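You operate a simulated robot arm through the tools that you are given. There is no shell and no other tool. Be economical: measure what you need, move in short steps, check, and stop when the job is done.

Carry out the task below with a simulated two-armed robot. There is one attempt and no reset: what you move stays moved.

TASK
On the fan bench, fold the blue napkin in half.

It is judged by the outcome, as a careful person would: the job done as asked, and still so three seconds after it is handed in. It fails if anything else is knocked over, pushed out of place, dropped, spilled or broken. Flat cloth is picked up by pressing the open fingertips on it (5 to 10 N) and closing them slowly along it; thin cloth reads only 2 to 8 mm in the jaws.

THE ROBOT
Two 7-joint arms with two-finger parallel grippers on one trunk, on a base that drives. Base frame: it is fixed to the floor where the robot stands at the start and does not move with it; the origin is under the middle of the robot, x ahead of it, y to its left, z up; the surface under the hand at the start is at about z = 0.42. Lengths are in m, angles in degrees, forces in N, time in s.
The left shoulder is at the start at [0.11, 0.169, 1.111], the right one opposite. With the tool pointing down near the work surface each hand reaches from about 0.36 to 0.7 m from the robot's upright axis, wherever it stands, measured 20 degrees to its own side. Places, roughly: blue napkin [0.5, 0, 0.4]; fan bench [0.5, 0.2, 0.4]. Payload 1.57 kg a hand.
The tool frame of a hand sits at the grasp point between the pads (the TCP): z along the fingers, y along the line on which they close. The tips reach 0.03 m beyond it. The gripper opens to 0.08 m. The fingers are 0.017 m wide and 0.012 m thick; the gripper's body (0.04 by 0.082 m) begins 0.08 m behind the TCP.
Orientation is that of the tool frame in the base frame, as a unit quaternion [x, y, z, w]. With the fingers straight down and closing along the base's y, the tool's x points along the base's -x, its y along +y and its z along -z.

THE INTERFACE
- The arms move only by the tool apply_moves. It takes "left_deltas", "right_deltas" or both (then of equal length, played together; a hand with none holds still); each is text: rows parted by semicolons, each of 7 numbers parted by spaces: the shift along the tool's x, y, z in units of 40 mm (1.0 is 40 mm), then the turn, a rotation vector about the tool's x, y, z in units of 8 degrees (1.0 is 8 degrees), then the gripper command, from -1 (shut) to 1 (fully open), values between in proportion. In form: tx ty tz rx ry rz grip; .... A call has 1 to 8 rows; each row shifts and turns the commanded pose from where the row before left it, along the tool's axes as they then stand. A call with a number of a shift or a turn outside -1 to 1 is refused whole. A row lasts 0.2 s, in which the tool goes at most 0.05 m and 8.6 degrees; a call with a longer step from one row to the next is refused whole, and so is a gripper value outside its range. A pose out of reach is approached as far as the arm can. The call stops where the force on the tool passes 40 N (or 10 N more than at its start, if that is more) or the arm is blocked; 0.2 s more then pass. Each finger travels about 0.072 m/s and halts on what it meets, pressing with about 42 N; the grip force reading is that of the motor and also rises with nothing between the fingers. The clock runs only during rows and for 0.2 s after the last one: add rows that do not move to give the fingers time. It gives the time, the measured TCP pose, the force on the tool (base axes), the opening and the grip force at its end, in the units of the frame above (readings bear some noise), with the torque about the TCP (base axes, N m) and any sound that the robot's microphone picked up, and new pictures: "show" is both (left out), scene, wrist or none (wrist: the cameras of the hands that moved).
- Cameras (640 x 400 px; columns grow to the right, rows downward): "scene" is now at [0.1333, 0.0137, 1.2711]; the picture's right is [0.28, -0.96, -0.00], its down [-0.90, -0.26, -0.36] and it looks along [0.35, 0.10, -0.93] (base axes); focal length 274 px, centre (320, 200). "left" rides on the left gripper at [0.072, 0.007, -0.122] in its tool frame; the picture's right is [-0.09, 1.00, 0.00], its down [-0.84, -0.08, -0.54] and it looks along [-0.54, -0.05, 0.84] (tool axes); focal length 238 px, centre (320, 200). "right" rides on the right gripper at [0.072, -0.007, -0.122] in its tool frame; the picture's right is [0.09, 1.00, 0.00], its down [-0.84, 0.08, -0.54] and it looks along [-0.54, 0.05, 0.84] (tool axes); focal length 238 px, centre (320, 200).
- move_column(by): slides the trunk up (or, below 0, down) by that many m; the arms and the scene camera ride with it, the base frame stays. It gives what a move gives, with no picture.
- roll_base(legs): drives the robot by 1 to 6 legs, each [ahead, left, turn to the left] in m, m and degrees, along the robot's own axes; the way and the turn of a leg run together, so that a leg with both is an arc; at most 1.5 m and 180 degrees a leg. The arms and the cameras ride along, it lands a little off, and it stops where it bumps. It gives what a move gives, and a new picture of the scene camera.
- head_to(pan, tilt): turns the head with the scene camera to pan (to the left, within 86 degrees either way) and tilt (down, from -29 to 69), counted from straight ahead of the robot. It gives what a move gives, and a new picture of the scene camera.
- measure_at(camera, pixels): for up to 12 pixels [column, row] of the newest picture of that camera ("zoom" is the newest enlarged one), the place [x, y, z] in the base frame of the surface seen there, good to about 0.002 m. It takes no simulated time.
- zoom(camera, box): a new picture of the part [left, top, right, bottom] of that camera's present view, enlarged. It takes no simulated time.
- close_job(): hands the job in; it is judged then, once.

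Work in short steps. Measure before you move; look again where a grasp or a placing could have gone wrong, and mend it. You have 80 turns and 260 pictures in all, those below and enlarged ones among them. Open the grippers and draw the arms clear of the work before you hand the job in, unless the task says otherwise; then end with one line.

The tools are called as a command line: name --argument value ..., lists and objects as JSON in quotes. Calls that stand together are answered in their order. apply_moves: Moves the arms, as the interface text tells. Its arguments: {"type":"object","properties":{"left_deltas":{"type":"string"},"right_deltas":{"type":"string"},"show":{"type":"string","enum":["both","scene","wrist","none"]}},"required":[]} The other tools are called the same way: move_column (by) slides the trunk up or down; roll_base (legs) drives the base; head_to (pan, tilt) turns the head that bears the scene camera; measure_at (camera, pixels) gives the place of the surface under pixels of a picture; zoom (camera, box) takes an enlarged picture of a part of a camera's view; close_job () hands the job in.

At the start:

```text
clock: 0.0
left_tool_pos: [0.5487, 0.1694, 0.5888]
left_tcp_rot: [0.0, 1.0, 0.0, -0.001]
left_force: [-0.5, 0.0, -0.3]
left_ft_torque: [0.01, -0.01, 0.0]
left_grip_width: 0.0802
left_grasp_force: 0.2
right_tool_pos: [0.4783, -0.1863, 0.5583]
right_tcp_rot: [0.0, 1.0, 0.0, 0.0]
right_force: [0.4, -0.4, -0.2]
right_ft_torque: [-0.02, 0.01, 0.0]
right_grip_width: 0.0802
right_grasp_force: 0.0
trunk travel left (down, up): [-0.425, 0.465]
robot x, y, heading: [0.0016, -0.0025, -0.1]
head pan, tilt: [16.1, 68.8]
```

scene: 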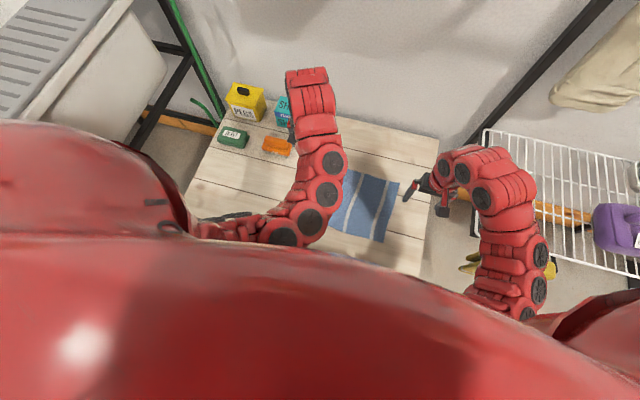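
right: 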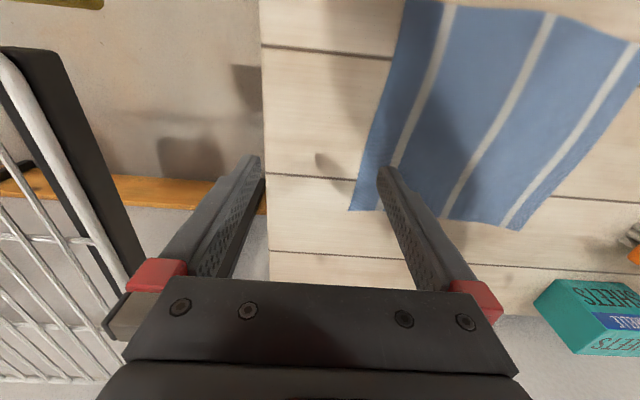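
left: 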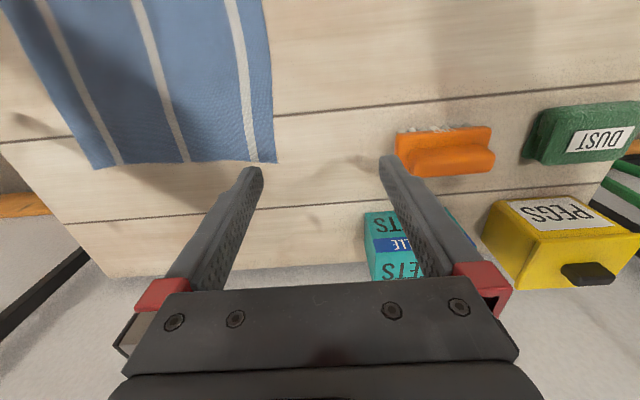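

The napkin shows in both wrist pictures; its far edge runs (90,168)-(275,162) in the left one. I measure its corners.

measure_at --camera "left" --pixels '[[93, 165], [272, 160], [263, 5], [10, 10], [330, 190], [150, 60]]'

measure_at --camera "right" --pixels '[[352, 208], [515, 228], [408, 3], [636, 45], [330, 190], [270, 230]]'

measure_at --camera "scene" --pixels '[[397, 184], [383, 241], [333, 228], [350, 172], [425, 270], [205, 130], [400, 220]]'

zoom --camera "scene" --box '[180, 70, 460, 280]'

```text
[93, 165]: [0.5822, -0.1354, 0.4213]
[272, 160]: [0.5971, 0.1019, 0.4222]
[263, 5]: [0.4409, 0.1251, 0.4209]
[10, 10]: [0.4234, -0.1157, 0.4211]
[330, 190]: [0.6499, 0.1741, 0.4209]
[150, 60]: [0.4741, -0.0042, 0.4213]
```

```text
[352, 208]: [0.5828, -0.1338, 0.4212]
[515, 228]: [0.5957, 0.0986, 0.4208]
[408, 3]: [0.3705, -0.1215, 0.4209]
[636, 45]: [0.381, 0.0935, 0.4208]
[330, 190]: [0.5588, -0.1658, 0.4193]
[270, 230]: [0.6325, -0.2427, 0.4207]
```

```text
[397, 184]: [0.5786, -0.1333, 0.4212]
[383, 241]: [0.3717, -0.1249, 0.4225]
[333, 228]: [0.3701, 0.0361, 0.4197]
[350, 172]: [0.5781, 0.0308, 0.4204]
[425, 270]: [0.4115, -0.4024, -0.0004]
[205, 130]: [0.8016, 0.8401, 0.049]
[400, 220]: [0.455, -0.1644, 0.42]
```

```text
1.90 times, centred on (320, 175) of scene
```

zoom: 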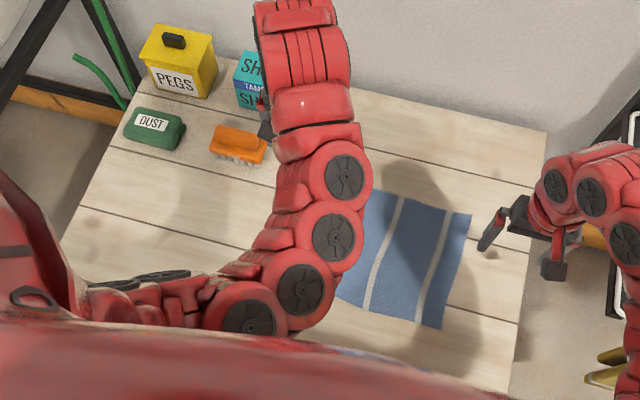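

The napkin spans roughly x 0.37–0.59, y −0.135–0.11. I'll fold the far edge toward me with both hands; I back the base up slightly for comfortable reach at the near edge.

roll_base --legs '[[-0.06, 0, 0]]'

```text
clock: 1.0
left_tool_pos: [0.4886, 0.1688, 0.5892]
left_tcp_rot: [0.001, 1.0, 0.0, 0.001]
left_force: [0.0, 0.6, -0.5]
left_ft_torque: [-0.01, -0.02, 0.01]
left_grip_width: 0.0797
left_grasp_force: 0.0
right_tool_pos: [0.42, -0.1862, 0.558]
right_tcp_rot: [0.0, 1.0, 0.0, 0.001]
right_force: [-0.2, 0.2, 0.3]
right_ft_torque: [-0.01, -0.03, 0.0]
right_grip_width: 0.0801
right_grasp_force: 0.2
trunk travel left (down, up): [-0.425, 0.465]
robot x, y, heading: [-0.0588, 0.0001, -0.1]
head pan, tilt: [16.1, 68.8]
```

scene: 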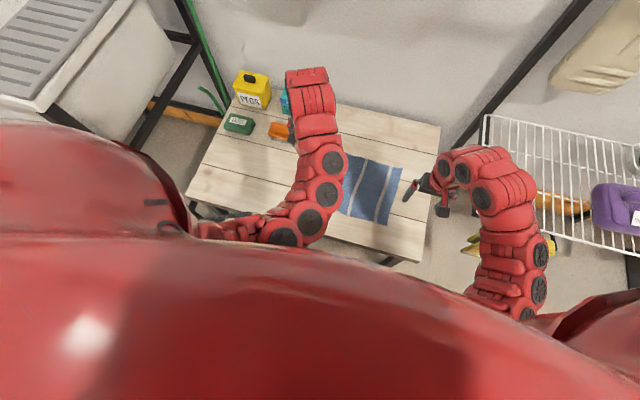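

Now I turn both hands so the fingers close along x, with the cameras outward (left +, right −), staying high.

apply_moves --left_deltas "0 0 0 0 0 1 1;0 0 0 0 0 1 1;0 0 0 0 0 1 1;0 0 0 0 0 1 1;0 0 0 0 0 1 1;0 0 0 0 0 1 1;0 0 0 0 0 1 1;0 0 0 0 0 1 1" --right_deltas "0 0 0 0 0 -1 1;0 0 0 0 0 -1 1;0 0 0 0 0 -1 1;0 0 0 0 0 -1 1;0 0 0 0 0 -1 1;0 0 0 0 0 -1 1;0 0 0 0 0 -1 1;0 0 0 0 0 -1 1" --show "none"

apply_moves --left_deltas "0 0 0 0 0 1 0;0 0 0 0 0 1 -0.3;0 0 0 0 0 1 -0.3;0 0 0 0 0 0.25 -0.3;0 0 0 0 0 0 -0.3" --right_deltas "0 0 0 0 0 -1 0;0 0 0 0 0 -1 -0.3;0 0 0 0 0 -1 -0.3;0 0 0 0 0 -0.25 -0.3;0 0 0 0 0 0 -0.3" --show "both"

```text
clock: 2.8
left_tool_pos: [0.4887, 0.1685, 0.5895]
left_tcp_rot: [0.53, 0.848, 0.0, 0.0]
left_force: [-1.4, -0.1, -0.5]
left_ft_torque: [0.04, -0.03, 0.0]
left_grip_width: 0.08
left_grasp_force: 0.1
right_tool_pos: [0.4211, -0.1854, 0.5587]
right_tcp_rot: [-0.531, 0.848, 0.001, -0.001]
right_force: [0.2, 0.0, 0.5]
right_ft_torque: [0.01, 0.0, -0.01]
right_grip_width: 0.0801
right_grasp_force: 0.1
trunk travel left (down, up): [-0.425, 0.465]
robot x, y, heading: [-0.0566, -0.0006, 0.1]
head pan, tilt: [16.1, 68.8]
```

```text
clock: 4.0
left_tool_pos: [0.4905, 0.1683, 0.5893]
left_tcp_rot: [0.707, 0.707, 0.0, -0.001]
left_force: [0.6, -1.4, 0.0]
left_ft_torque: [-0.04, -0.02, -0.01]
left_grip_width: 0.028
left_grasp_force: 0.1
right_tool_pos: [0.4214, -0.1865, 0.5591]
right_tcp_rot: [0.708, -0.707, 0.0, 0.0]
right_force: [0.7, 1.0, -0.2]
right_ft_torque: [0.0, -0.05, 0.01]
right_grip_width: 0.028
right_grasp_force: 0.0
trunk travel left (down, up): [-0.425, 0.465]
robot x, y, heading: [-0.059, -0.0009, -0.0]
head pan, tilt: [16.1, 68.8]
```

scene: 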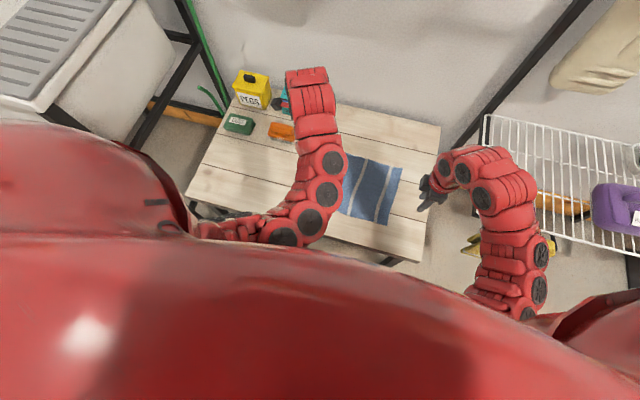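
right: 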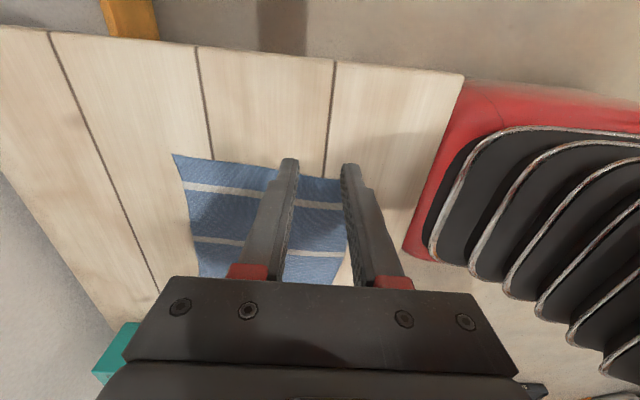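
left: 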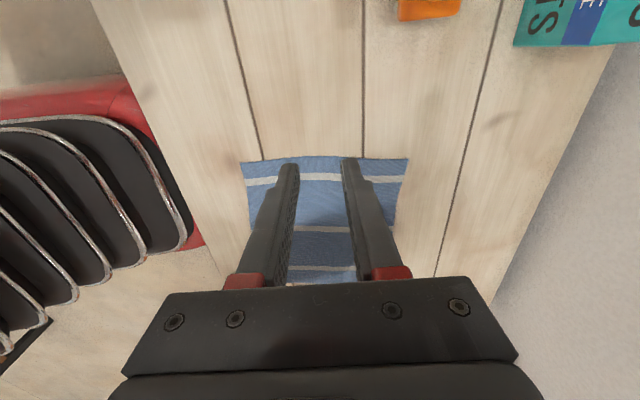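

Both wrist views now show the napkin; I measure its corners: left (240,161),(407,158); right (173,154),(350,180).

measure_at --camera "left" --pixels '[[243, 164], [404, 161], [320, 158], [250, 226], [396, 222]]'

measure_at --camera "right" --pixels '[[176, 157], [341, 181], [202, 274], [334, 280], [345, 240], [188, 210]]'

zoom --camera "right" --box '[150, 130, 390, 290]'

```text
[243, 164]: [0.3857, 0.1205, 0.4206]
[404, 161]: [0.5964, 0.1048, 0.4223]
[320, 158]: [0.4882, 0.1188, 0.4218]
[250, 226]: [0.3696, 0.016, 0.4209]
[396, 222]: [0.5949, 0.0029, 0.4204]
```

```text
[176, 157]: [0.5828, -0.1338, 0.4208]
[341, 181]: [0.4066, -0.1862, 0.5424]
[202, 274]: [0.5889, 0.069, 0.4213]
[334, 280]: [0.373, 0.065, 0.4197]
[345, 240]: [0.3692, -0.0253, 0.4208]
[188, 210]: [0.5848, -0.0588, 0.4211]
```

```text
2.50 times, centred on (270, 210) of right
```

zoom: 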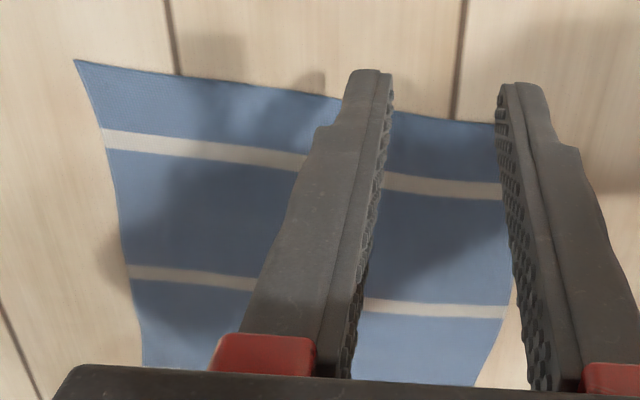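

The far edge runs from (0.583,−0.134) to (0.597,0.104). I move the hands above it, left to (0.570, 0.075), right to (0.560, −0.105), z≈0.475.

apply_moves --left_deltas "-0.583 0.497 0.715 0 0 0 0;-0.583 0.497 0.715 0 0 0 0;-0.583 0.497 0.715 0 0 0 0;-0.583 0.497 0.715 0 0 0 0;0 0 0 0 0 0 0" --right_deltas "-0.51 -0.866 0.525 0 0 0 0;-0.51 -0.866 0.525 0 0 0 0;-0.51 -0.866 0.525 0 0 0 0;-0.51 -0.866 0.525 0 0 0 0;0 0 0 0 0 0 0"

```text
clock: 5.2
left_tool_pos: [0.5663, 0.0776, 0.4758]
left_tcp_rot: [0.706, 0.708, -0.001, 0.001]
left_force: [-0.6, -0.6, -0.5]
left_ft_torque: [-0.01, -0.03, 0.0]
left_grip_width: 0.0401
left_grasp_force: 0.1
right_tool_pos: [0.5582, -0.1045, 0.47]
right_tcp_rot: [0.707, -0.707, 0.001, -0.001]
right_force: [-0.3, 0.0, 0.1]
right_ft_torque: [-0.01, -0.03, 0.0]
right_grip_width: 0.0403
right_grasp_force: 0.0
trunk travel left (down, up): [-0.425, 0.465]
robot x, y, heading: [-0.0603, 0.0006, -0.3]
head pan, tilt: [16.1, 68.8]
```

scene: 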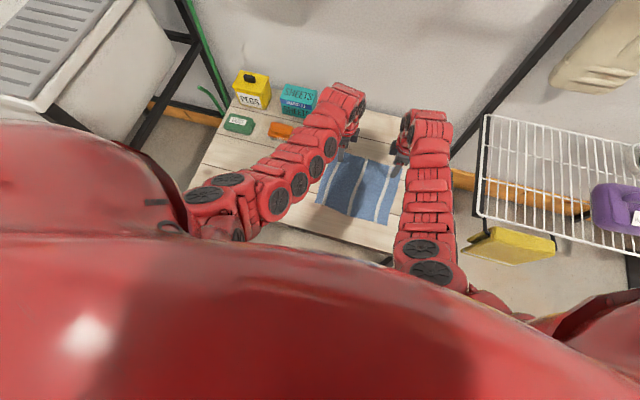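
right: 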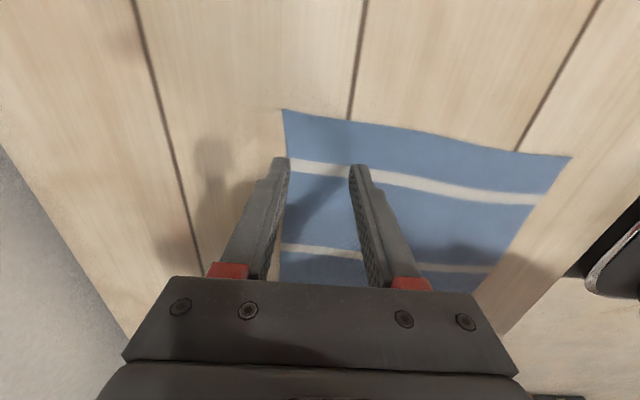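
left: 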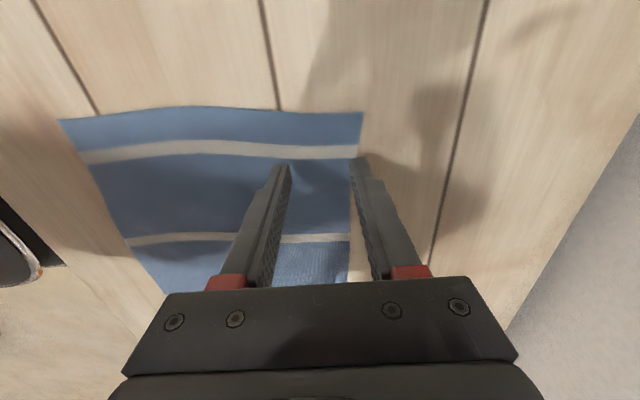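

The whole napkin is visible and the fingers straddle just inside the far edge. I lower both to near contact and measure the near corners for the placing.

apply_moves --left_deltas "0 0 0.3 0 0 0 0;0 0 0.3 0 0 0 0;0 0 0 0 0 0 0" --right_deltas "0 0 0.22 0 0 0 0;0 0 0.22 0 0 0 0;0 0 0 0 0 0 0" --show "wrist"

zoom --camera "right" --box '[200, 80, 440, 300]'

zoom --camera "left" --box '[200, 80, 440, 300]'

```text
clock: 6.0
left_tool_pos: [0.5696, 0.0756, 0.451]
left_tcp_rot: [0.707, 0.707, 0.002, 0.001]
left_force: [1.3, 1.4, 8.5]
left_ft_torque: [0.0, 0.06, -0.01]
left_grip_width: 0.0395
left_grasp_force: 0.1
right_tool_pos: [0.5593, -0.1045, 0.4569]
right_tcp_rot: [0.707, -0.707, 0.001, -0.001]
right_force: [0.6, -0.1, 0.1]
right_ft_torque: [0.02, 0.0, 0.01]
right_grip_width: 0.0397
right_grasp_force: 0.1
trunk travel left (down, up): [-0.425, 0.465]
robot x, y, heading: [-0.0637, 0.0013, 0.1]
head pan, tilt: [16.1, 68.8]
```

right: 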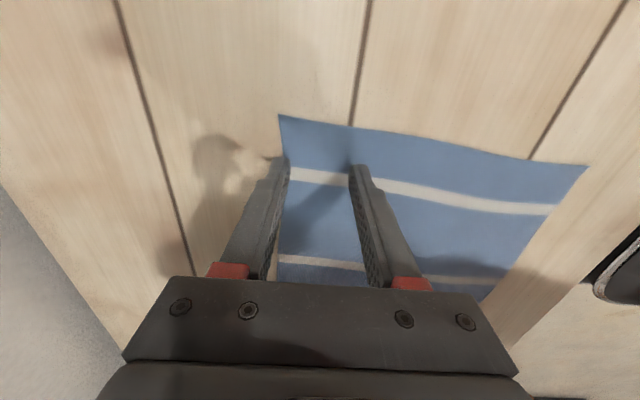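
left: 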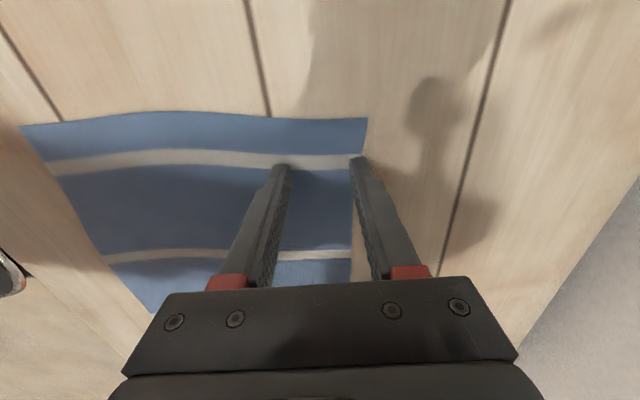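

```text
1.82 times, centred on (320, 190) of right
```

zoom: 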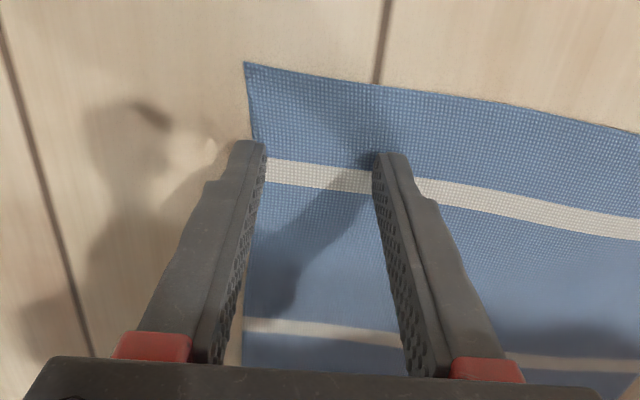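

```text
1.82 times, centred on (320, 190) of left
```

zoom: 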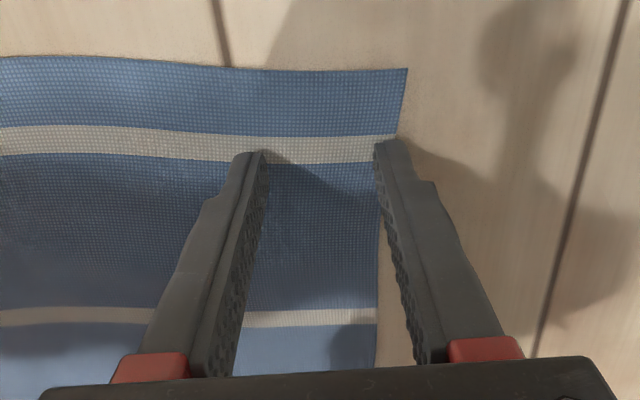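

The outer fingers are half over the hem. I shift both about 7 mm toward me (lifting the left first) and press down.

apply_moves --left_deltas "0 0 -0.2 0 0 0 0;0 -0.2 0 0 0 0 0;0 0 0.1 0 0 0 0;0 0 0.1 0 0 0 0;0 0 0 0 0 0 0" --right_deltas "0 0.15 0 0 0 0 0;0 0 0.07 0 0 0 0;0 0 0.06 0 0 0 0;0 0 0.05 0 0 0 0;0 0 0 0 0 0 0" --show "none"

zoom --camera "right" --box '[200, 80, 440, 300]'

zoom --camera "left" --box '[200, 80, 440, 300]'

```text
clock: 7.2
left_tool_pos: [0.5581, 0.0759, 0.4519]
left_tcp_rot: [0.707, 0.707, 0.0, 0.001]
left_force: [0.4, -0.9, 0.2]
left_ft_torque: [-0.01, -0.02, 0.0]
left_grip_width: 0.0399
left_grasp_force: 0.1
right_tool_pos: [0.5544, -0.1043, 0.4508]
right_tcp_rot: [0.707, -0.707, 0.001, -0.002]
right_force: [-1.1, -0.3, 20.1]
right_ft_torque: [0.0, 0.4, -0.03]
right_grip_width: 0.0403
right_grasp_force: 0.0
trunk travel left (down, up): [-0.425, 0.465]
robot x, y, heading: [-0.0601, 0.0012, -0.1]
head pan, tilt: [16.1, 68.8]
```

```text
1.82 times, centred on (320, 190) of right
```

zoom: 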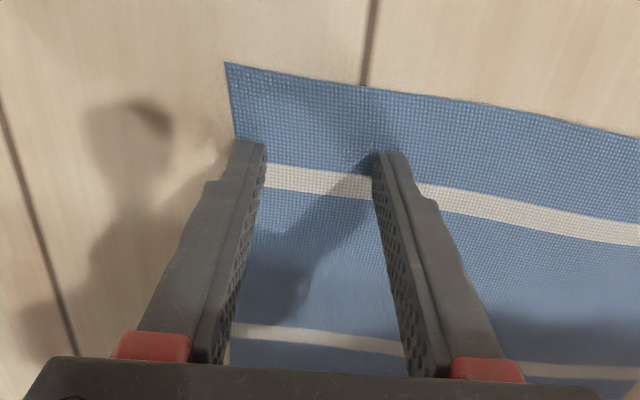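

```text
1.82 times, centred on (320, 190) of left
```

zoom: 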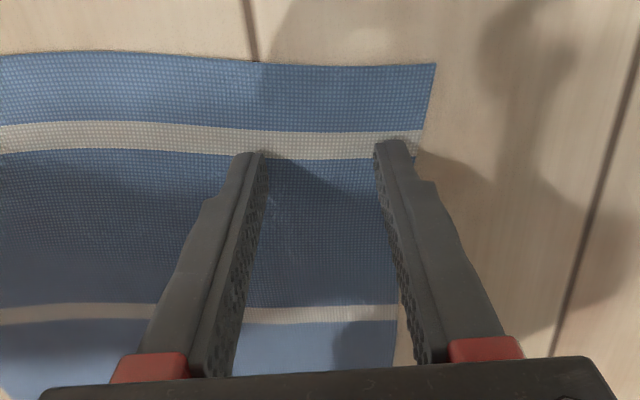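

Fingertips are now on the cloth; right presses 20 N, left barely 0. I ease the right by 0.8 mm and lower the left 1.6 mm.

apply_moves --left_deltas "0 0 0.04 0 0 0 0;0 0 0 0 0 0 0" --right_deltas "0 0 -0.02 0 0 0 0;0 0 0 0 0 0 0" --show "none"

```text
clock: 7.8
left_tool_pos: [0.5602, 0.0767, 0.4514]
left_tcp_rot: [0.707, 0.707, 0.001, 0.001]
left_force: [-3.7, 2.3, 25.3]
left_ft_torque: [0.05, 0.36, -0.1]
left_grip_width: 0.0402
left_grasp_force: 0.0
right_tool_pos: [0.5517, -0.1046, 0.4522]
right_tcp_rot: [0.708, -0.707, 0.001, -0.001]
right_force: [1.4, -0.2, 6.2]
right_ft_torque: [0.01, -0.12, -0.02]
right_grip_width: 0.0399
right_grasp_force: 0.1
trunk travel left (down, up): [-0.425, 0.465]
robot x, y, heading: [-0.0593, 0.0003, 0.0]
head pan, tilt: [16.1, 68.8]
```

Right is at 6 N, good; left at 25 N, so I ease the left by 0.8 mm.

apply_moves --left_deltas "0 0 -0.022 0 0 0 0;0 0 0 0 0 0 0" --right_deltas "0 0 0 0 0 0 0;0 0 0 0 0 0 0" --show "none"

```text
clock: 8.4
left_tool_pos: [0.5599, 0.0755, 0.4507]
left_tcp_rot: [0.707, 0.707, 0.001, 0.002]
left_force: [-2.4, -0.2, 20.6]
left_ft_torque: [-0.01, 0.18, -0.04]
left_grip_width: 0.0402
left_grasp_force: 0.1
right_tool_pos: [0.552, -0.1045, 0.4502]
right_tcp_rot: [0.707, -0.707, 0.0, -0.002]
right_force: [-1.2, 1.4, 5.7]
right_ft_torque: [0.02, -0.04, -0.01]
right_grip_width: 0.0398
right_grasp_force: 0.1
trunk travel left (down, up): [-0.425, 0.465]
robot x, y, heading: [-0.0584, 0.0003, 0.0]
head pan, tilt: [16.1, 68.8]
```

Left still reads 20 N; I ease it once more by 0.9 mm and then close both slowly.

apply_moves --left_deltas "0 0 -0.022 0 0 0 0;0 0 0 0 0 0 0" --right_deltas "0 0 0 0 0 0 0;0 0 0 0 0 0 0" --show "none"

```text
clock: 9.0
left_tool_pos: [0.5602, 0.0756, 0.4506]
left_tcp_rot: [0.707, 0.707, 0.0, 0.0]
left_force: [1.5, -1.0, 10.1]
left_ft_torque: [-0.01, -0.12, 0.0]
left_grip_width: 0.0401
left_grasp_force: 0.1
right_tool_pos: [0.5531, -0.1043, 0.4509]
right_tcp_rot: [0.707, -0.707, 0.001, -0.001]
right_force: [-2.2, 1.1, 12.6]
right_ft_torque: [0.04, 0.1, 0.0]
right_grip_width: 0.04
right_grasp_force: 0.1
trunk travel left (down, up): [-0.425, 0.465]
robot x, y, heading: [-0.0617, 0.0008, -0.0]
head pan, tilt: [16.1, 68.8]
```

Both press at about 10 N; I close slowly, a few millimetres a row.

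apply_moves --left_deltas "0 0 0 0 0 0 -0.12;0 0 0 0 0 0 -0.24;0 0 0 0 0 0 -0.36;0 0 0 0 0 0 -0.48;0 0 0 0 0 0 -0.6;0 0 0 0 0 0 -0.72;0 0 0 0 0 0 -0.84;0 0 0 0 0 0 -0.9" --right_deltas "0 0 0 0 0 0 -0.12;0 0 0 0 0 0 -0.24;0 0 0 0 0 0 -0.36;0 0 0 0 0 0 -0.48;0 0 0 0 0 0 -0.6;0 0 0 0 0 0 -0.72;0 0 0 0 0 0 -0.84;0 0 0 0 0 0 -0.9" --show "none"

apply_moves --left_deltas "0 0 0 0 0 0 -1;0 0 0 0 0 0 -1;0 0 0 0 0 0 -1" --right_deltas "0 0 0 0 0 0 -1;0 0 0 0 0 0 -1;0 0 0 0 0 0 -1" --show "wrist"

```text
clock: 10.8
left_tool_pos: [0.5601, 0.0749, 0.4504]
left_tcp_rot: [0.707, 0.707, 0.0, 0.001]
left_force: [0.6, 0.1, 6.6]
left_ft_torque: [0.07, -0.08, 0.02]
left_grip_width: 0.0076
left_grasp_force: 1.4
right_tool_pos: [0.5532, -0.1044, 0.4511]
right_tcp_rot: [0.707, -0.707, 0.001, -0.001]
right_force: [2.1, 0.3, 13.0]
right_ft_torque: [0.01, -0.14, 0.03]
right_grip_width: 0.0061
right_grasp_force: 26.0
trunk travel left (down, up): [-0.425, 0.465]
robot x, y, heading: [-0.0634, -0.0022, -0.1]
head pan, tilt: [16.1, 68.8]
```

```text
clock: 11.6
left_tool_pos: [0.56, 0.0758, 0.4521]
left_tcp_rot: [0.707, 0.707, 0.001, 0.0]
left_force: [0.7, -1.3, 6.1]
left_ft_torque: [-0.01, -0.06, 0.0]
left_grip_width: 0.0019
left_grasp_force: 23.7
right_tool_pos: [0.5524, -0.105, 0.451]
right_tcp_rot: [0.707, -0.707, 0.001, -0.001]
right_force: [3.1, 0.5, 16.1]
right_ft_torque: [-0.04, -0.15, 0.01]
right_grip_width: 0.0061
right_grasp_force: 26.2
trunk travel left (down, up): [-0.425, 0.465]
robot x, y, heading: [-0.0572, 0.0019, 0.0]
head pan, tilt: [16.1, 68.8]
```

right: 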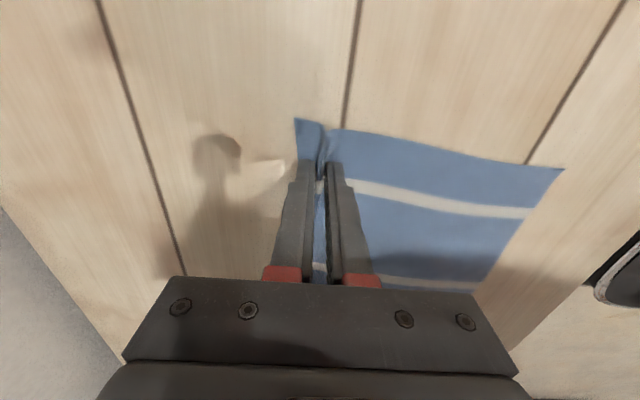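
left: 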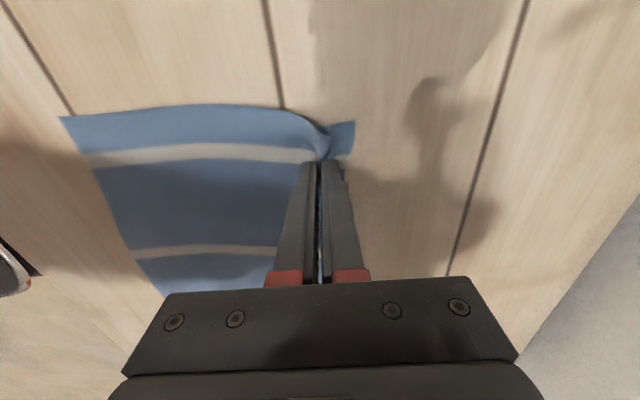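

Both gathered a ridge (right 6 mm, left 1.9 mm). I lift 30 mm to see whether both hold.

apply_moves --left_deltas "0 0 -0.25 0 0 0 -1;0 0 -0.25 0 0 0 -1;0 0 -0.25 0 0 0 -1;0 0 0 0 0 0 -1" --right_deltas "0 0 -0.25 0 0 0 -1;0 0 -0.25 0 0 0 -1;0 0 -0.25 0 0 0 -1;0 0 0 0 0 0 -1"

```text
clock: 12.6
left_tool_pos: [0.5606, 0.0755, 0.4807]
left_tcp_rot: [0.707, 0.707, -0.001, 0.0]
left_force: [-0.5, -3.1, -0.3]
left_ft_torque: [-0.07, 0.02, 0.02]
left_grip_width: 0.0018
left_grasp_force: 23.4
right_tool_pos: [0.5537, -0.106, 0.4805]
right_tcp_rot: [0.707, -0.707, 0.0, 0.0]
right_force: [-0.7, 3.3, 0.1]
right_ft_torque: [0.06, -0.02, 0.0]
right_grip_width: 0.0017
right_grasp_force: 23.4
trunk travel left (down, up): [-0.425, 0.465]
robot x, y, heading: [-0.0603, 0.0029, -0.3]
head pan, tilt: [16.1, 68.8]
```

scene: 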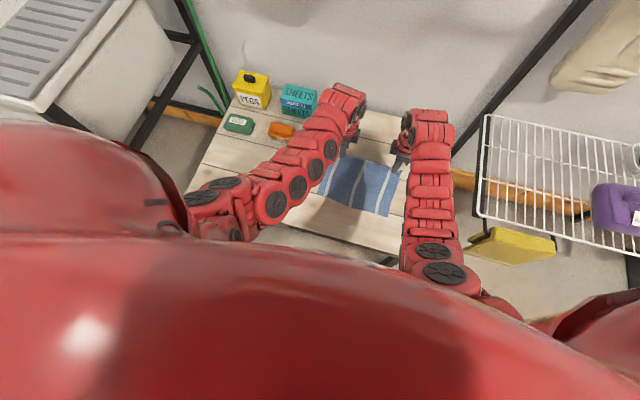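
right: 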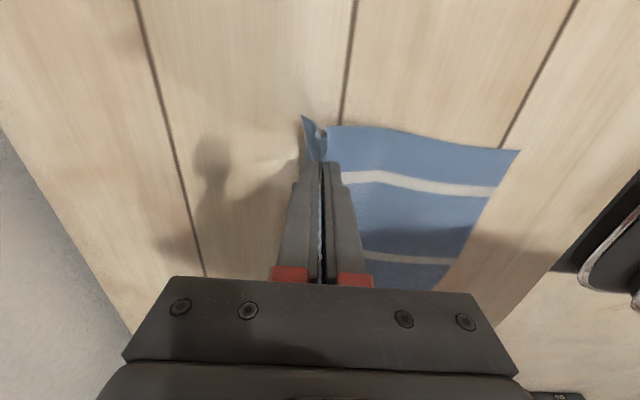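
left: 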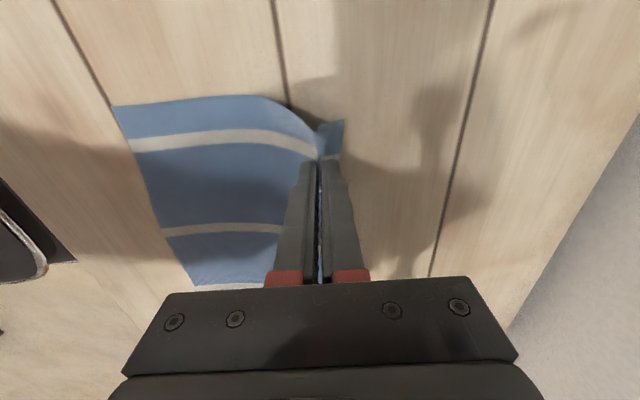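

Both hold, the edge is lifted with slight tension across. I measure the near edge's corners before carrying.

measure_at --camera "right" --pixels '[[513, 153], [440, 280], [475, 220], [304, 119], [330, 130], [313, 135]]'

measure_at --camera "left" --pixels '[[116, 110], [170, 240], [342, 123], [290, 110], [325, 160]]'

zoom --camera "right" --box '[240, 80, 440, 220]'

zoom --camera "left" --box '[220, 80, 420, 220]'

```text
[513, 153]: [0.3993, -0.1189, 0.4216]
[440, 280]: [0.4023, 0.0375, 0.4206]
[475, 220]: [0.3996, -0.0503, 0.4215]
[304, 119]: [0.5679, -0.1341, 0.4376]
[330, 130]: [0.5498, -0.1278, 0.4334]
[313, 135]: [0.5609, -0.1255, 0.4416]
```

```text
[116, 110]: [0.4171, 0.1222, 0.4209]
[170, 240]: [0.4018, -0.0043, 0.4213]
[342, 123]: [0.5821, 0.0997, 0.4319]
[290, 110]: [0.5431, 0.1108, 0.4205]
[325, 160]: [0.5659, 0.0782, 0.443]
```

```text
2.86 times, centred on (340, 150) of right
```

zoom: 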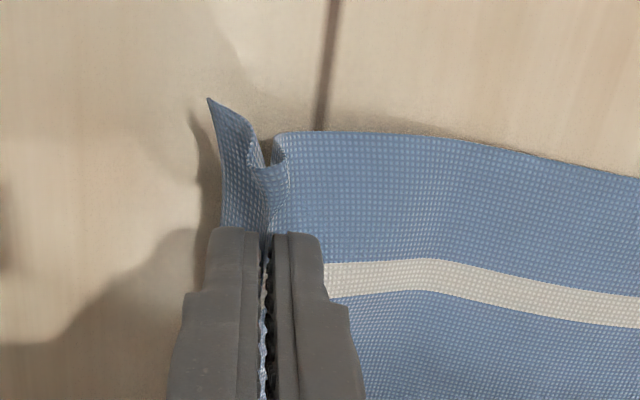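

```text
2.86 times, centred on (320, 150) of left
```

zoom: 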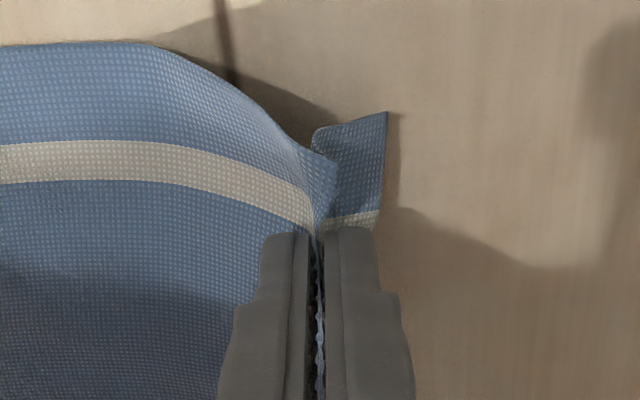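

The cloth is held 2–4 cm in from the edge, which would leave a curled-back flap on the fold. I set it down, open slowly under light press so it spreads flat again, and regrip right at the hem.

apply_moves --left_deltas "0 0 0.25 0 0 0 -1;0 0 0.25 0 0 0 -1;0 0 0.23 0 0 0 -1;0 0 0 0 0 0 -0.8;0 0 0 0 0 0 -0.6;0 0 0 0 0 0 -0.4;0 0 0 0 0 0 -0.2;0 0 0 0 0 0 0" --right_deltas "0 0 0.25 0 0 0 -1;0 0 0.25 0 0 0 -1;0 0 0.23 0 0 0 -1;0 0 0 0 0 0 -0.8;0 0 0 0 0 0 -0.6;0 0 0 0 0 0 -0.4;0 0 0 0 0 0 -0.2;0 0 0 0 0 0 0" --show "none"

apply_moves --left_deltas "0 0 -0.25 0 0 0 0;0 0 -0.25 0 0 0 0;0 0 0 0 0 0 0" --right_deltas "0 0 -0.25 0 0 0 0;0 0 -0.25 0 0 0 0;0 0 0 0 0 0 0" --show "wrist"

zoom --camera "right" --box '[220, 80, 440, 220]'

zoom --camera "left" --box '[220, 80, 440, 220]'

```text
clock: 14.4
left_tool_pos: [0.5614, 0.0747, 0.4514]
left_tcp_rot: [0.707, 0.707, 0.0, 0.0]
left_force: [-0.2, -0.5, 6.2]
left_ft_torque: [0.01, -0.1, -0.02]
left_grip_width: 0.0387
left_grasp_force: 0.0
right_tool_pos: [0.5511, -0.1055, 0.4525]
right_tcp_rot: [0.707, -0.707, 0.001, 0.0]
right_force: [0.0, 0.5, 0.3]
right_ft_torque: [0.0, -0.04, 0.03]
right_grip_width: 0.0398
right_grasp_force: 0.0
trunk travel left (down, up): [-0.425, 0.465]
robot x, y, heading: [-0.0614, -0.0024, -0.1]
head pan, tilt: [16.1, 68.8]
```

```text
clock: 15.2
left_tool_pos: [0.5597, 0.0746, 0.4704]
left_tcp_rot: [0.707, 0.707, 0.0, 0.0]
left_force: [-0.2, -0.4, 0.9]
left_ft_torque: [-0.01, 0.04, 0.02]
left_grip_width: 0.0399
left_grasp_force: 0.1
right_tool_pos: [0.5523, -0.1048, 0.4716]
right_tcp_rot: [-0.707, 0.707, -0.001, 0.001]
right_force: [-0.1, 0.3, -0.1]
right_ft_torque: [0.04, 0.05, 0.03]
right_grip_width: 0.0402
right_grasp_force: 0.1
trunk travel left (down, up): [-0.425, 0.465]
robot x, y, heading: [-0.0604, 0.0031, -0.2]
head pan, tilt: [16.1, 68.8]
```

right: 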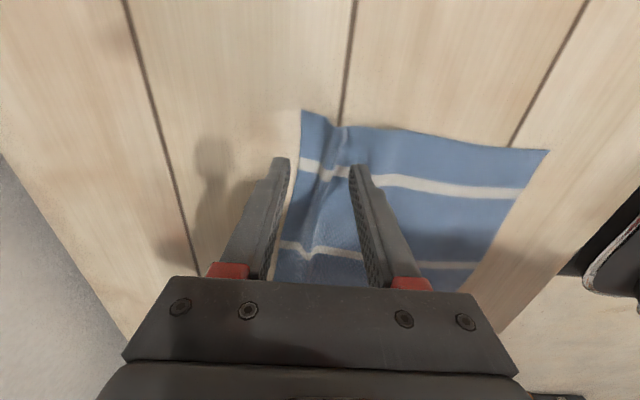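
left: 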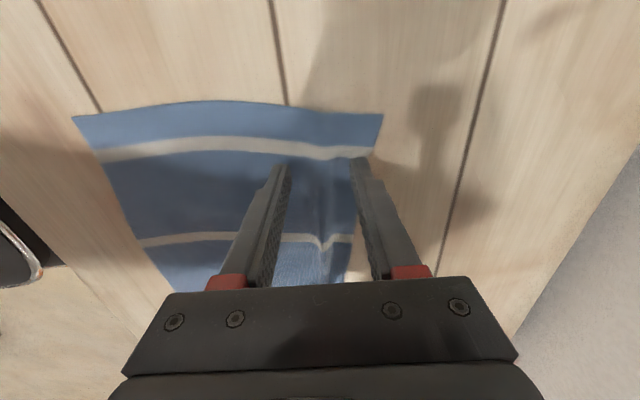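

```text
2.86 times, centred on (330, 150) of right
```

zoom: 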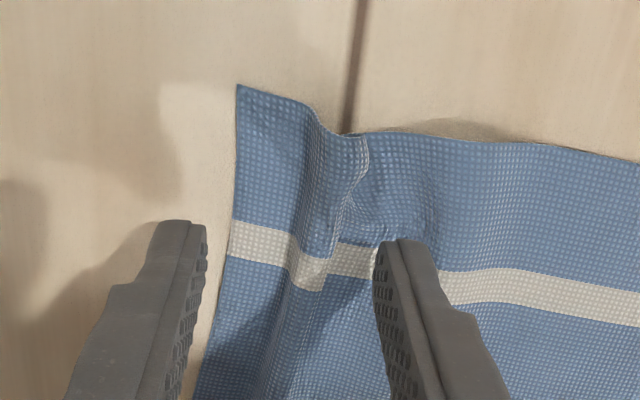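

```text
2.86 times, centred on (330, 150) of left
```

zoom: 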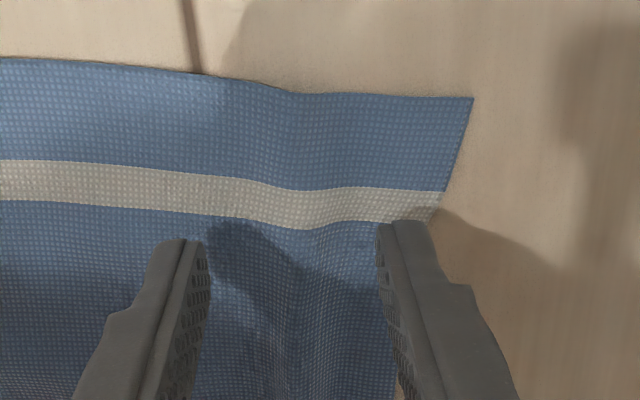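

The cloth relaxed with a slight wave. I measure the far hem near each hand to regrip it right at the edge.

measure_at --camera "right" --pixels '[[302, 112], [299, 160], [291, 200], [281, 245], [545, 152], [310, 165], [328, 190]]'

measure_at --camera "left" --pixels '[[381, 115], [372, 150], [353, 225], [349, 260], [75, 118]]'

```text
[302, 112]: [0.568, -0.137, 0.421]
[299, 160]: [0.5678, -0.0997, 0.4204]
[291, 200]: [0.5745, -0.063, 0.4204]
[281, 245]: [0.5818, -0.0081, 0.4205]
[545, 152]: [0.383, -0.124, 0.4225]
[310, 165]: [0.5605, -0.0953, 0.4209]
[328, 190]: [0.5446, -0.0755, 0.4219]
```

```text
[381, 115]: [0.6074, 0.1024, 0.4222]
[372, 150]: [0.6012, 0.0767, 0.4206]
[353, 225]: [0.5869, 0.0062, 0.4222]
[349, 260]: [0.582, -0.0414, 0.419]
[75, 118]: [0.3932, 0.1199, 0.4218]
```

Hem at the left grip is x≈0.600, at the right x≈0.568. With a 28 mm opening I put the outer finger just off the hem: left to x 0.590, right to x 0.558, then lower.

apply_moves --left_deltas "0 0.75 0 0 0 0 -0.3;0 0 0.2 0 0 0 -0.3;0 0 0.2 0 0 0 -0.3;0 0 0 0 0 0 -0.3" --right_deltas "0 -0.15 0 0 0 0 -0.3;0 0 0.2 0 0 0 -0.3;0 0 0.22 0 0 0 -0.3;0 0 0 0 0 0 -0.3" --show "none"

zoom --camera "right" --box '[220, 80, 440, 220]'

zoom --camera "left" --box '[220, 80, 440, 220]'

```text
clock: 16.2
left_tool_pos: [0.5911, 0.0745, 0.4549]
left_tcp_rot: [0.707, 0.707, 0.0, -0.001]
left_force: [-0.7, 0.2, -0.1]
left_ft_torque: [0.0, -0.01, -0.02]
left_grip_width: 0.0281
left_grasp_force: 0.1
right_tool_pos: [0.5598, -0.1039, 0.4536]
right_tcp_rot: [0.707, -0.707, 0.0, 0.0]
right_force: [-0.9, -0.9, 0.4]
right_ft_torque: [-0.01, 0.0, 0.01]
right_grip_width: 0.0279
right_grasp_force: 0.0
trunk travel left (down, up): [-0.425, 0.465]
robot x, y, heading: [-0.058, 0.0016, 0.0]
head pan, tilt: [16.1, 68.8]
```

```text
2.86 times, centred on (330, 150) of right
```

zoom: 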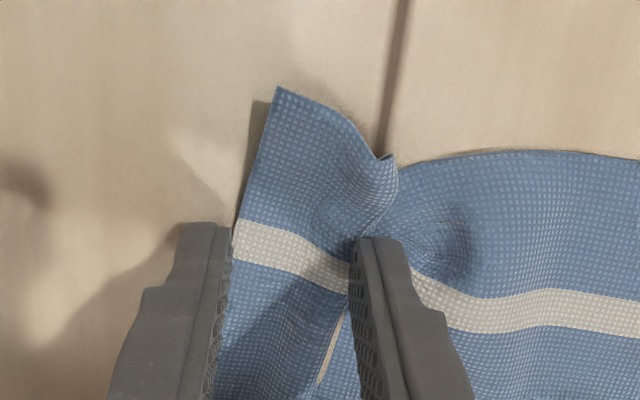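

```text
2.86 times, centred on (330, 150) of left
```

zoom: 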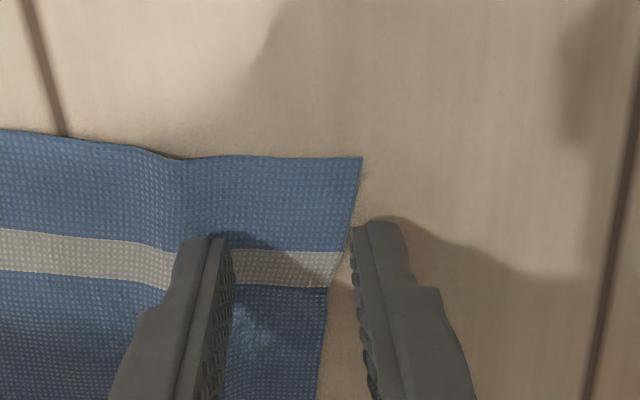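

Left outer finger is cleanly off the hem; the right's is right at it. I press down the last few millimetres.

apply_moves --left_deltas "0 0 0.06 0 0 0 -0.3;0 0 0.03 0 0 0 -0.3;0 0 0 0 0 0 -0.3" --right_deltas "0 0 0.03 0 0 0 -0.3;0 0 0.03 0 0 0 -0.3;0 0 0 0 0 0 -0.3" --show "none"

```text
clock: 17.0
left_tool_pos: [0.5907, 0.0756, 0.4524]
left_tcp_rot: [0.707, 0.707, 0.0, 0.0]
left_force: [-0.7, 0.1, 0.3]
left_ft_torque: [0.0, 0.04, -0.02]
left_grip_width: 0.028
left_grasp_force: 0.1
right_tool_pos: [0.5603, -0.1053, 0.4513]
right_tcp_rot: [-0.707, 0.707, 0.0, 0.0]
right_force: [-0.3, -0.2, 3.6]
right_ft_torque: [-0.06, 0.12, -0.03]
right_grip_width: 0.0285
right_grasp_force: 0.2
trunk travel left (down, up): [-0.425, 0.465]
robot x, y, heading: [-0.0579, 0.0028, -0.1]
head pan, tilt: [16.1, 68.8]
```

Right touches at 3.6 N, left not yet; a little more.

apply_moves --left_deltas "0 0 0.025 0 0 0 -0.3;0 0 0.015 0 0 0 -0.3;0 0 0 0 0 0 -0.3" --right_deltas "0 0 0.008 0 0 0 -0.3;0 0 0 0 0 0 -0.3;0 0 0 0 0 0 -0.3" --show "none"

```text
clock: 17.8
left_tool_pos: [0.5922, 0.0761, 0.4507]
left_tcp_rot: [0.707, 0.707, 0.001, 0.001]
left_force: [-0.9, 0.4, 3.4]
left_ft_torque: [0.02, 0.01, 0.0]
left_grip_width: 0.0282
left_grasp_force: 0.0
right_tool_pos: [0.5592, -0.1045, 0.4517]
right_tcp_rot: [-0.707, 0.707, 0.0, 0.001]
right_force: [-0.6, 0.4, 8.0]
right_ft_torque: [-0.07, 0.15, 0.0]
right_grip_width: 0.0277
right_grasp_force: 0.0
trunk travel left (down, up): [-0.425, 0.465]
robot x, y, heading: [-0.0592, -0.0035, -0.0]
head pan, tilt: [16.1, 68.8]
```

Right 8 N, left 3.4 N; I add a hair to the left and close both slowly.

apply_moves --left_deltas "0 0 0.012 0 0 0 -0.3;0 0 0 0 0 0 -0.4;0 0 0 0 0 0 -0.5;0 0 0 0 0 0 -0.6;0 0 0 0 0 0 -0.7;0 0 0 0 0 0 -0.8;0 0 0 0 0 0 -0.9;0 0 0 0 0 0 -1" --right_deltas "0 0 0 0 0 0 -0.3;0 0 0 0 0 0 -0.4;0 0 0 0 0 0 -0.5;0 0 0 0 0 0 -0.6;0 0 0 0 0 0 -0.7;0 0 0 0 0 0 -0.8;0 0 0 0 0 0 -0.9;0 0 0 0 0 0 -1" --show "none"

apply_moves --left_deltas "0 0 0 0 0 0 -1;0 0 0 0 0 0 -1;0 0 -0.2 0 0 0 -1;0 0 -0.25 0 0 0 -1;0 0 -0.3 0 0 0 -1;0 0 0 0 0 0 -1" --right_deltas "0 0 0 0 0 0 -1;0 0 0 0 0 0 -1;0 0 -0.2 0 0 0 -1;0 0 -0.25 0 0 0 -1;0 0 -0.3 0 0 0 -1;0 0 0 0 0 0 -1" --show "wrist"

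zoom --camera "right" --box '[220, 80, 440, 220]'

zoom --camera "left" --box '[220, 80, 440, 220]'

```text
clock: 19.6
left_tool_pos: [0.5899, 0.0752, 0.4511]
left_tcp_rot: [0.707, 0.707, 0.001, 0.002]
left_force: [-1.0, 0.2, 22.0]
left_ft_torque: [0.02, 0.06, 0.0]
left_grip_width: 0.0021
left_grasp_force: 23.4
right_tool_pos: [0.5582, -0.1055, 0.451]
right_tcp_rot: [-0.707, 0.707, -0.001, 0.001]
right_force: [0.0, -0.8, 1.2]
right_ft_torque: [0.01, -0.04, 0.01]
right_grip_width: 0.0
right_grasp_force: 21.2
trunk travel left (down, up): [-0.425, 0.465]
robot x, y, heading: [-0.0582, 0.0023, -0.0]
head pan, tilt: [16.1, 68.8]
```

```text
clock: 21.0
left_tool_pos: [0.5916, 0.0763, 0.4788]
left_tcp_rot: [0.707, 0.707, 0.0, 0.0]
left_force: [0.6, 0.5, 0.8]
left_ft_torque: [0.01, -0.01, -0.01]
left_grip_width: 0.002
left_grasp_force: 23.0
right_tool_pos: [0.56, -0.1053, 0.4822]
right_tcp_rot: [-0.707, 0.707, 0.001, 0.0]
right_force: [0.3, 0.1, 0.2]
right_ft_torque: [-0.02, -0.01, 0.02]
right_grip_width: 0.0
right_grasp_force: 21.3
trunk travel left (down, up): [-0.425, 0.465]
robot x, y, heading: [-0.0565, 0.0012, 0.2]
head pan, tilt: [16.1, 68.8]
```

right: 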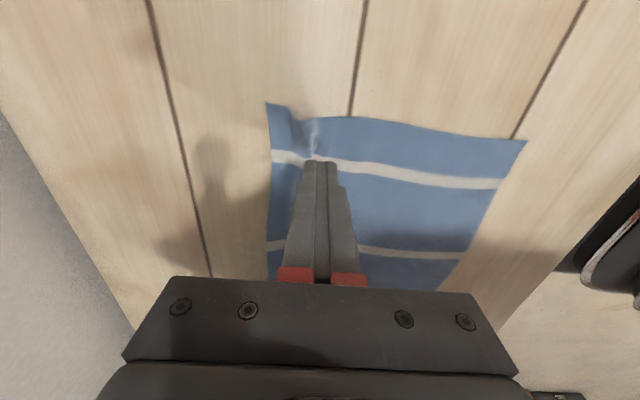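
left: 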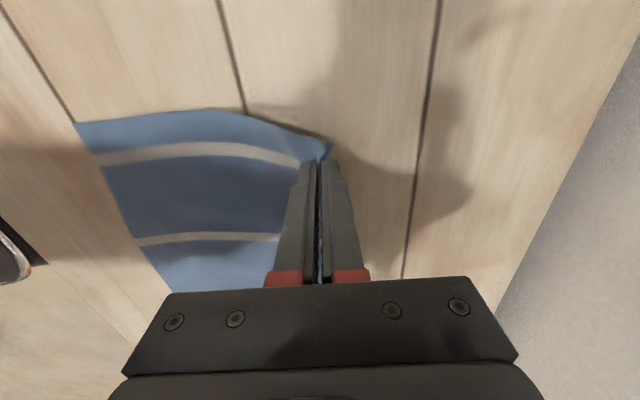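

```text
2.86 times, centred on (330, 150) of right
```

zoom: 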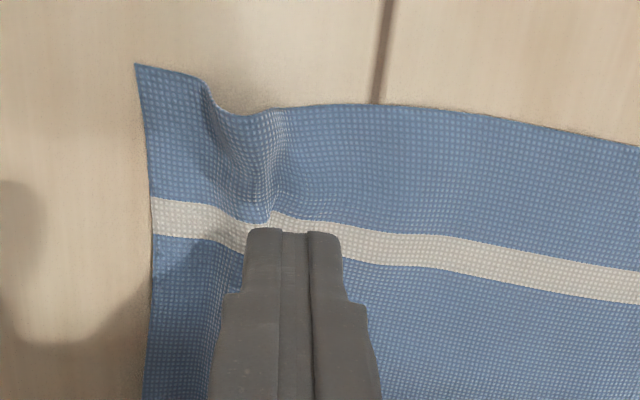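

```text
2.86 times, centred on (330, 150) of left
```

zoom: 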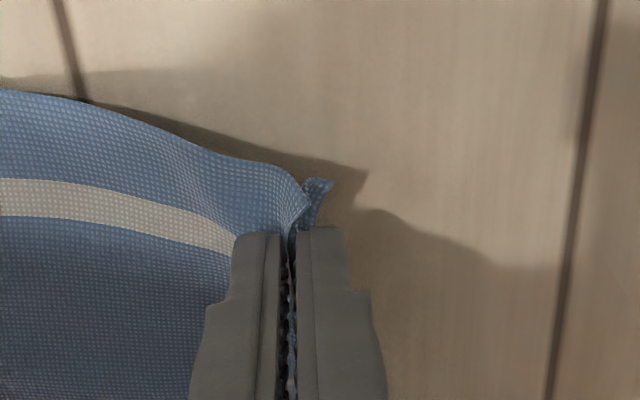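

The left hand holds the hem perfectly; the right missed. I measure the hem by the right hand again: (266,105), (271,155), (270,200).

measure_at --camera "right" --pixels '[[268, 107], [273, 152], [270, 195], [290, 125], [522, 144], [280, 160]]'

apply_moves --right_deltas "0 0 0 0 0 0 -0.3;0 0 0 0 0 0 -0.3;0 0 0 0 0 0 -0.3" --show "wrist"

```text
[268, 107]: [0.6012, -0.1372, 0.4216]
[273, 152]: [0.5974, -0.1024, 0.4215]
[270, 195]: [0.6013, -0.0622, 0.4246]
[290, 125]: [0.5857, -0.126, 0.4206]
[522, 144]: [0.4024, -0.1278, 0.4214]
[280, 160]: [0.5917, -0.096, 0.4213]
```

```text
clock: 21.8
left_tool_pos: [0.5921, 0.0753, 0.48]
left_tcp_rot: [0.707, 0.707, 0.001, 0.001]
left_force: [-0.3, 0.7, -1.2]
left_ft_torque: [0.01, 0.0, 0.01]
left_grip_width: 0.0016
left_grasp_force: 23.9
right_tool_pos: [0.5602, -0.1062, 0.4819]
right_tcp_rot: [-0.707, 0.708, -0.001, -0.001]
right_force: [-0.2, 0.6, -0.3]
right_ft_torque: [0.02, -0.02, 0.0]
right_grip_width: 0.028
right_grasp_force: 0.1
trunk travel left (down, up): [-0.425, 0.465]
robot x, y, heading: [-0.0565, -0.0023, 0.0]
head pan, tilt: [16.1, 68.8]
```

right: 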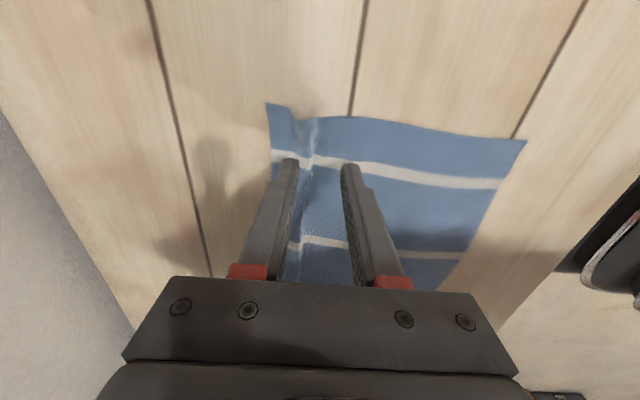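

Hem there is at x≈0.5975. I move the right hand to x≈0.588 and lower to just above contact.

apply_moves --right_deltas "0 -0.7 0 0 0 0 -0.3;0 0 0.35 0 0 0 -0.3;0 0 0.32 0 0 0 -0.3;0 0 0 0 0 0 -0.3" --show "none"

zoom --camera "right" --box '[220, 80, 440, 220]'

```text
clock: 22.8
left_tool_pos: [0.5919, 0.0752, 0.4788]
left_tcp_rot: [0.707, 0.707, 0.001, 0.0]
left_force: [-0.6, -0.1, 0.5]
left_ft_torque: [0.0, 0.0, 0.0]
left_grip_width: 0.0017
left_grasp_force: 23.3
right_tool_pos: [0.5848, -0.1036, 0.4558]
right_tcp_rot: [-0.707, 0.707, 0.0, 0.0]
right_force: [0.3, -0.1, 0.6]
right_ft_torque: [0.02, 0.01, -0.03]
right_grip_width: 0.0281
right_grasp_force: 0.0
trunk travel left (down, up): [-0.425, 0.465]
robot x, y, heading: [-0.0585, -0.0005, 0.2]
head pan, tilt: [16.1, 68.8]
```

```text
2.86 times, centred on (330, 150) of right
```

zoom: 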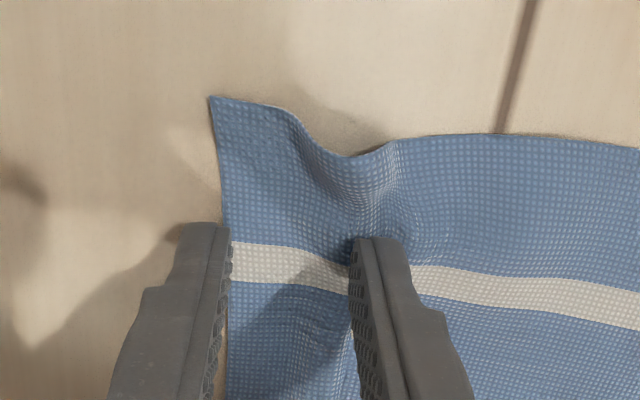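

Aligned well, outer pad right at the hem. I nudge 2 mm outward and press down in small steps.

apply_moves --right_deltas "0 -0.05 0.05 0 0 0 -0.3;0 0 0.04 0 0 0 -0.3;0 0 0.03 0 0 0 -0.3;0 0 0 0 0 0 -0.3" --show "none"

```text
clock: 23.8
left_tool_pos: [0.5926, 0.0759, 0.481]
left_tcp_rot: [0.707, 0.707, 0.001, 0.001]
left_force: [-0.1, -0.6, -0.9]
left_ft_torque: [-0.01, 0.01, 0.0]
left_grip_width: 0.0019
left_grasp_force: 23.4
right_tool_pos: [0.589, -0.1047, 0.4509]
right_tcp_rot: [0.707, -0.707, 0.001, -0.001]
right_force: [-3.0, -1.2, 14.9]
right_ft_torque: [0.0, 0.32, 0.08]
right_grip_width: 0.0289
right_grasp_force: 0.9
trunk travel left (down, up): [-0.425, 0.465]
robot x, y, heading: [-0.0594, 0.0002, -0.1]
head pan, tilt: [16.1, 68.8]
```

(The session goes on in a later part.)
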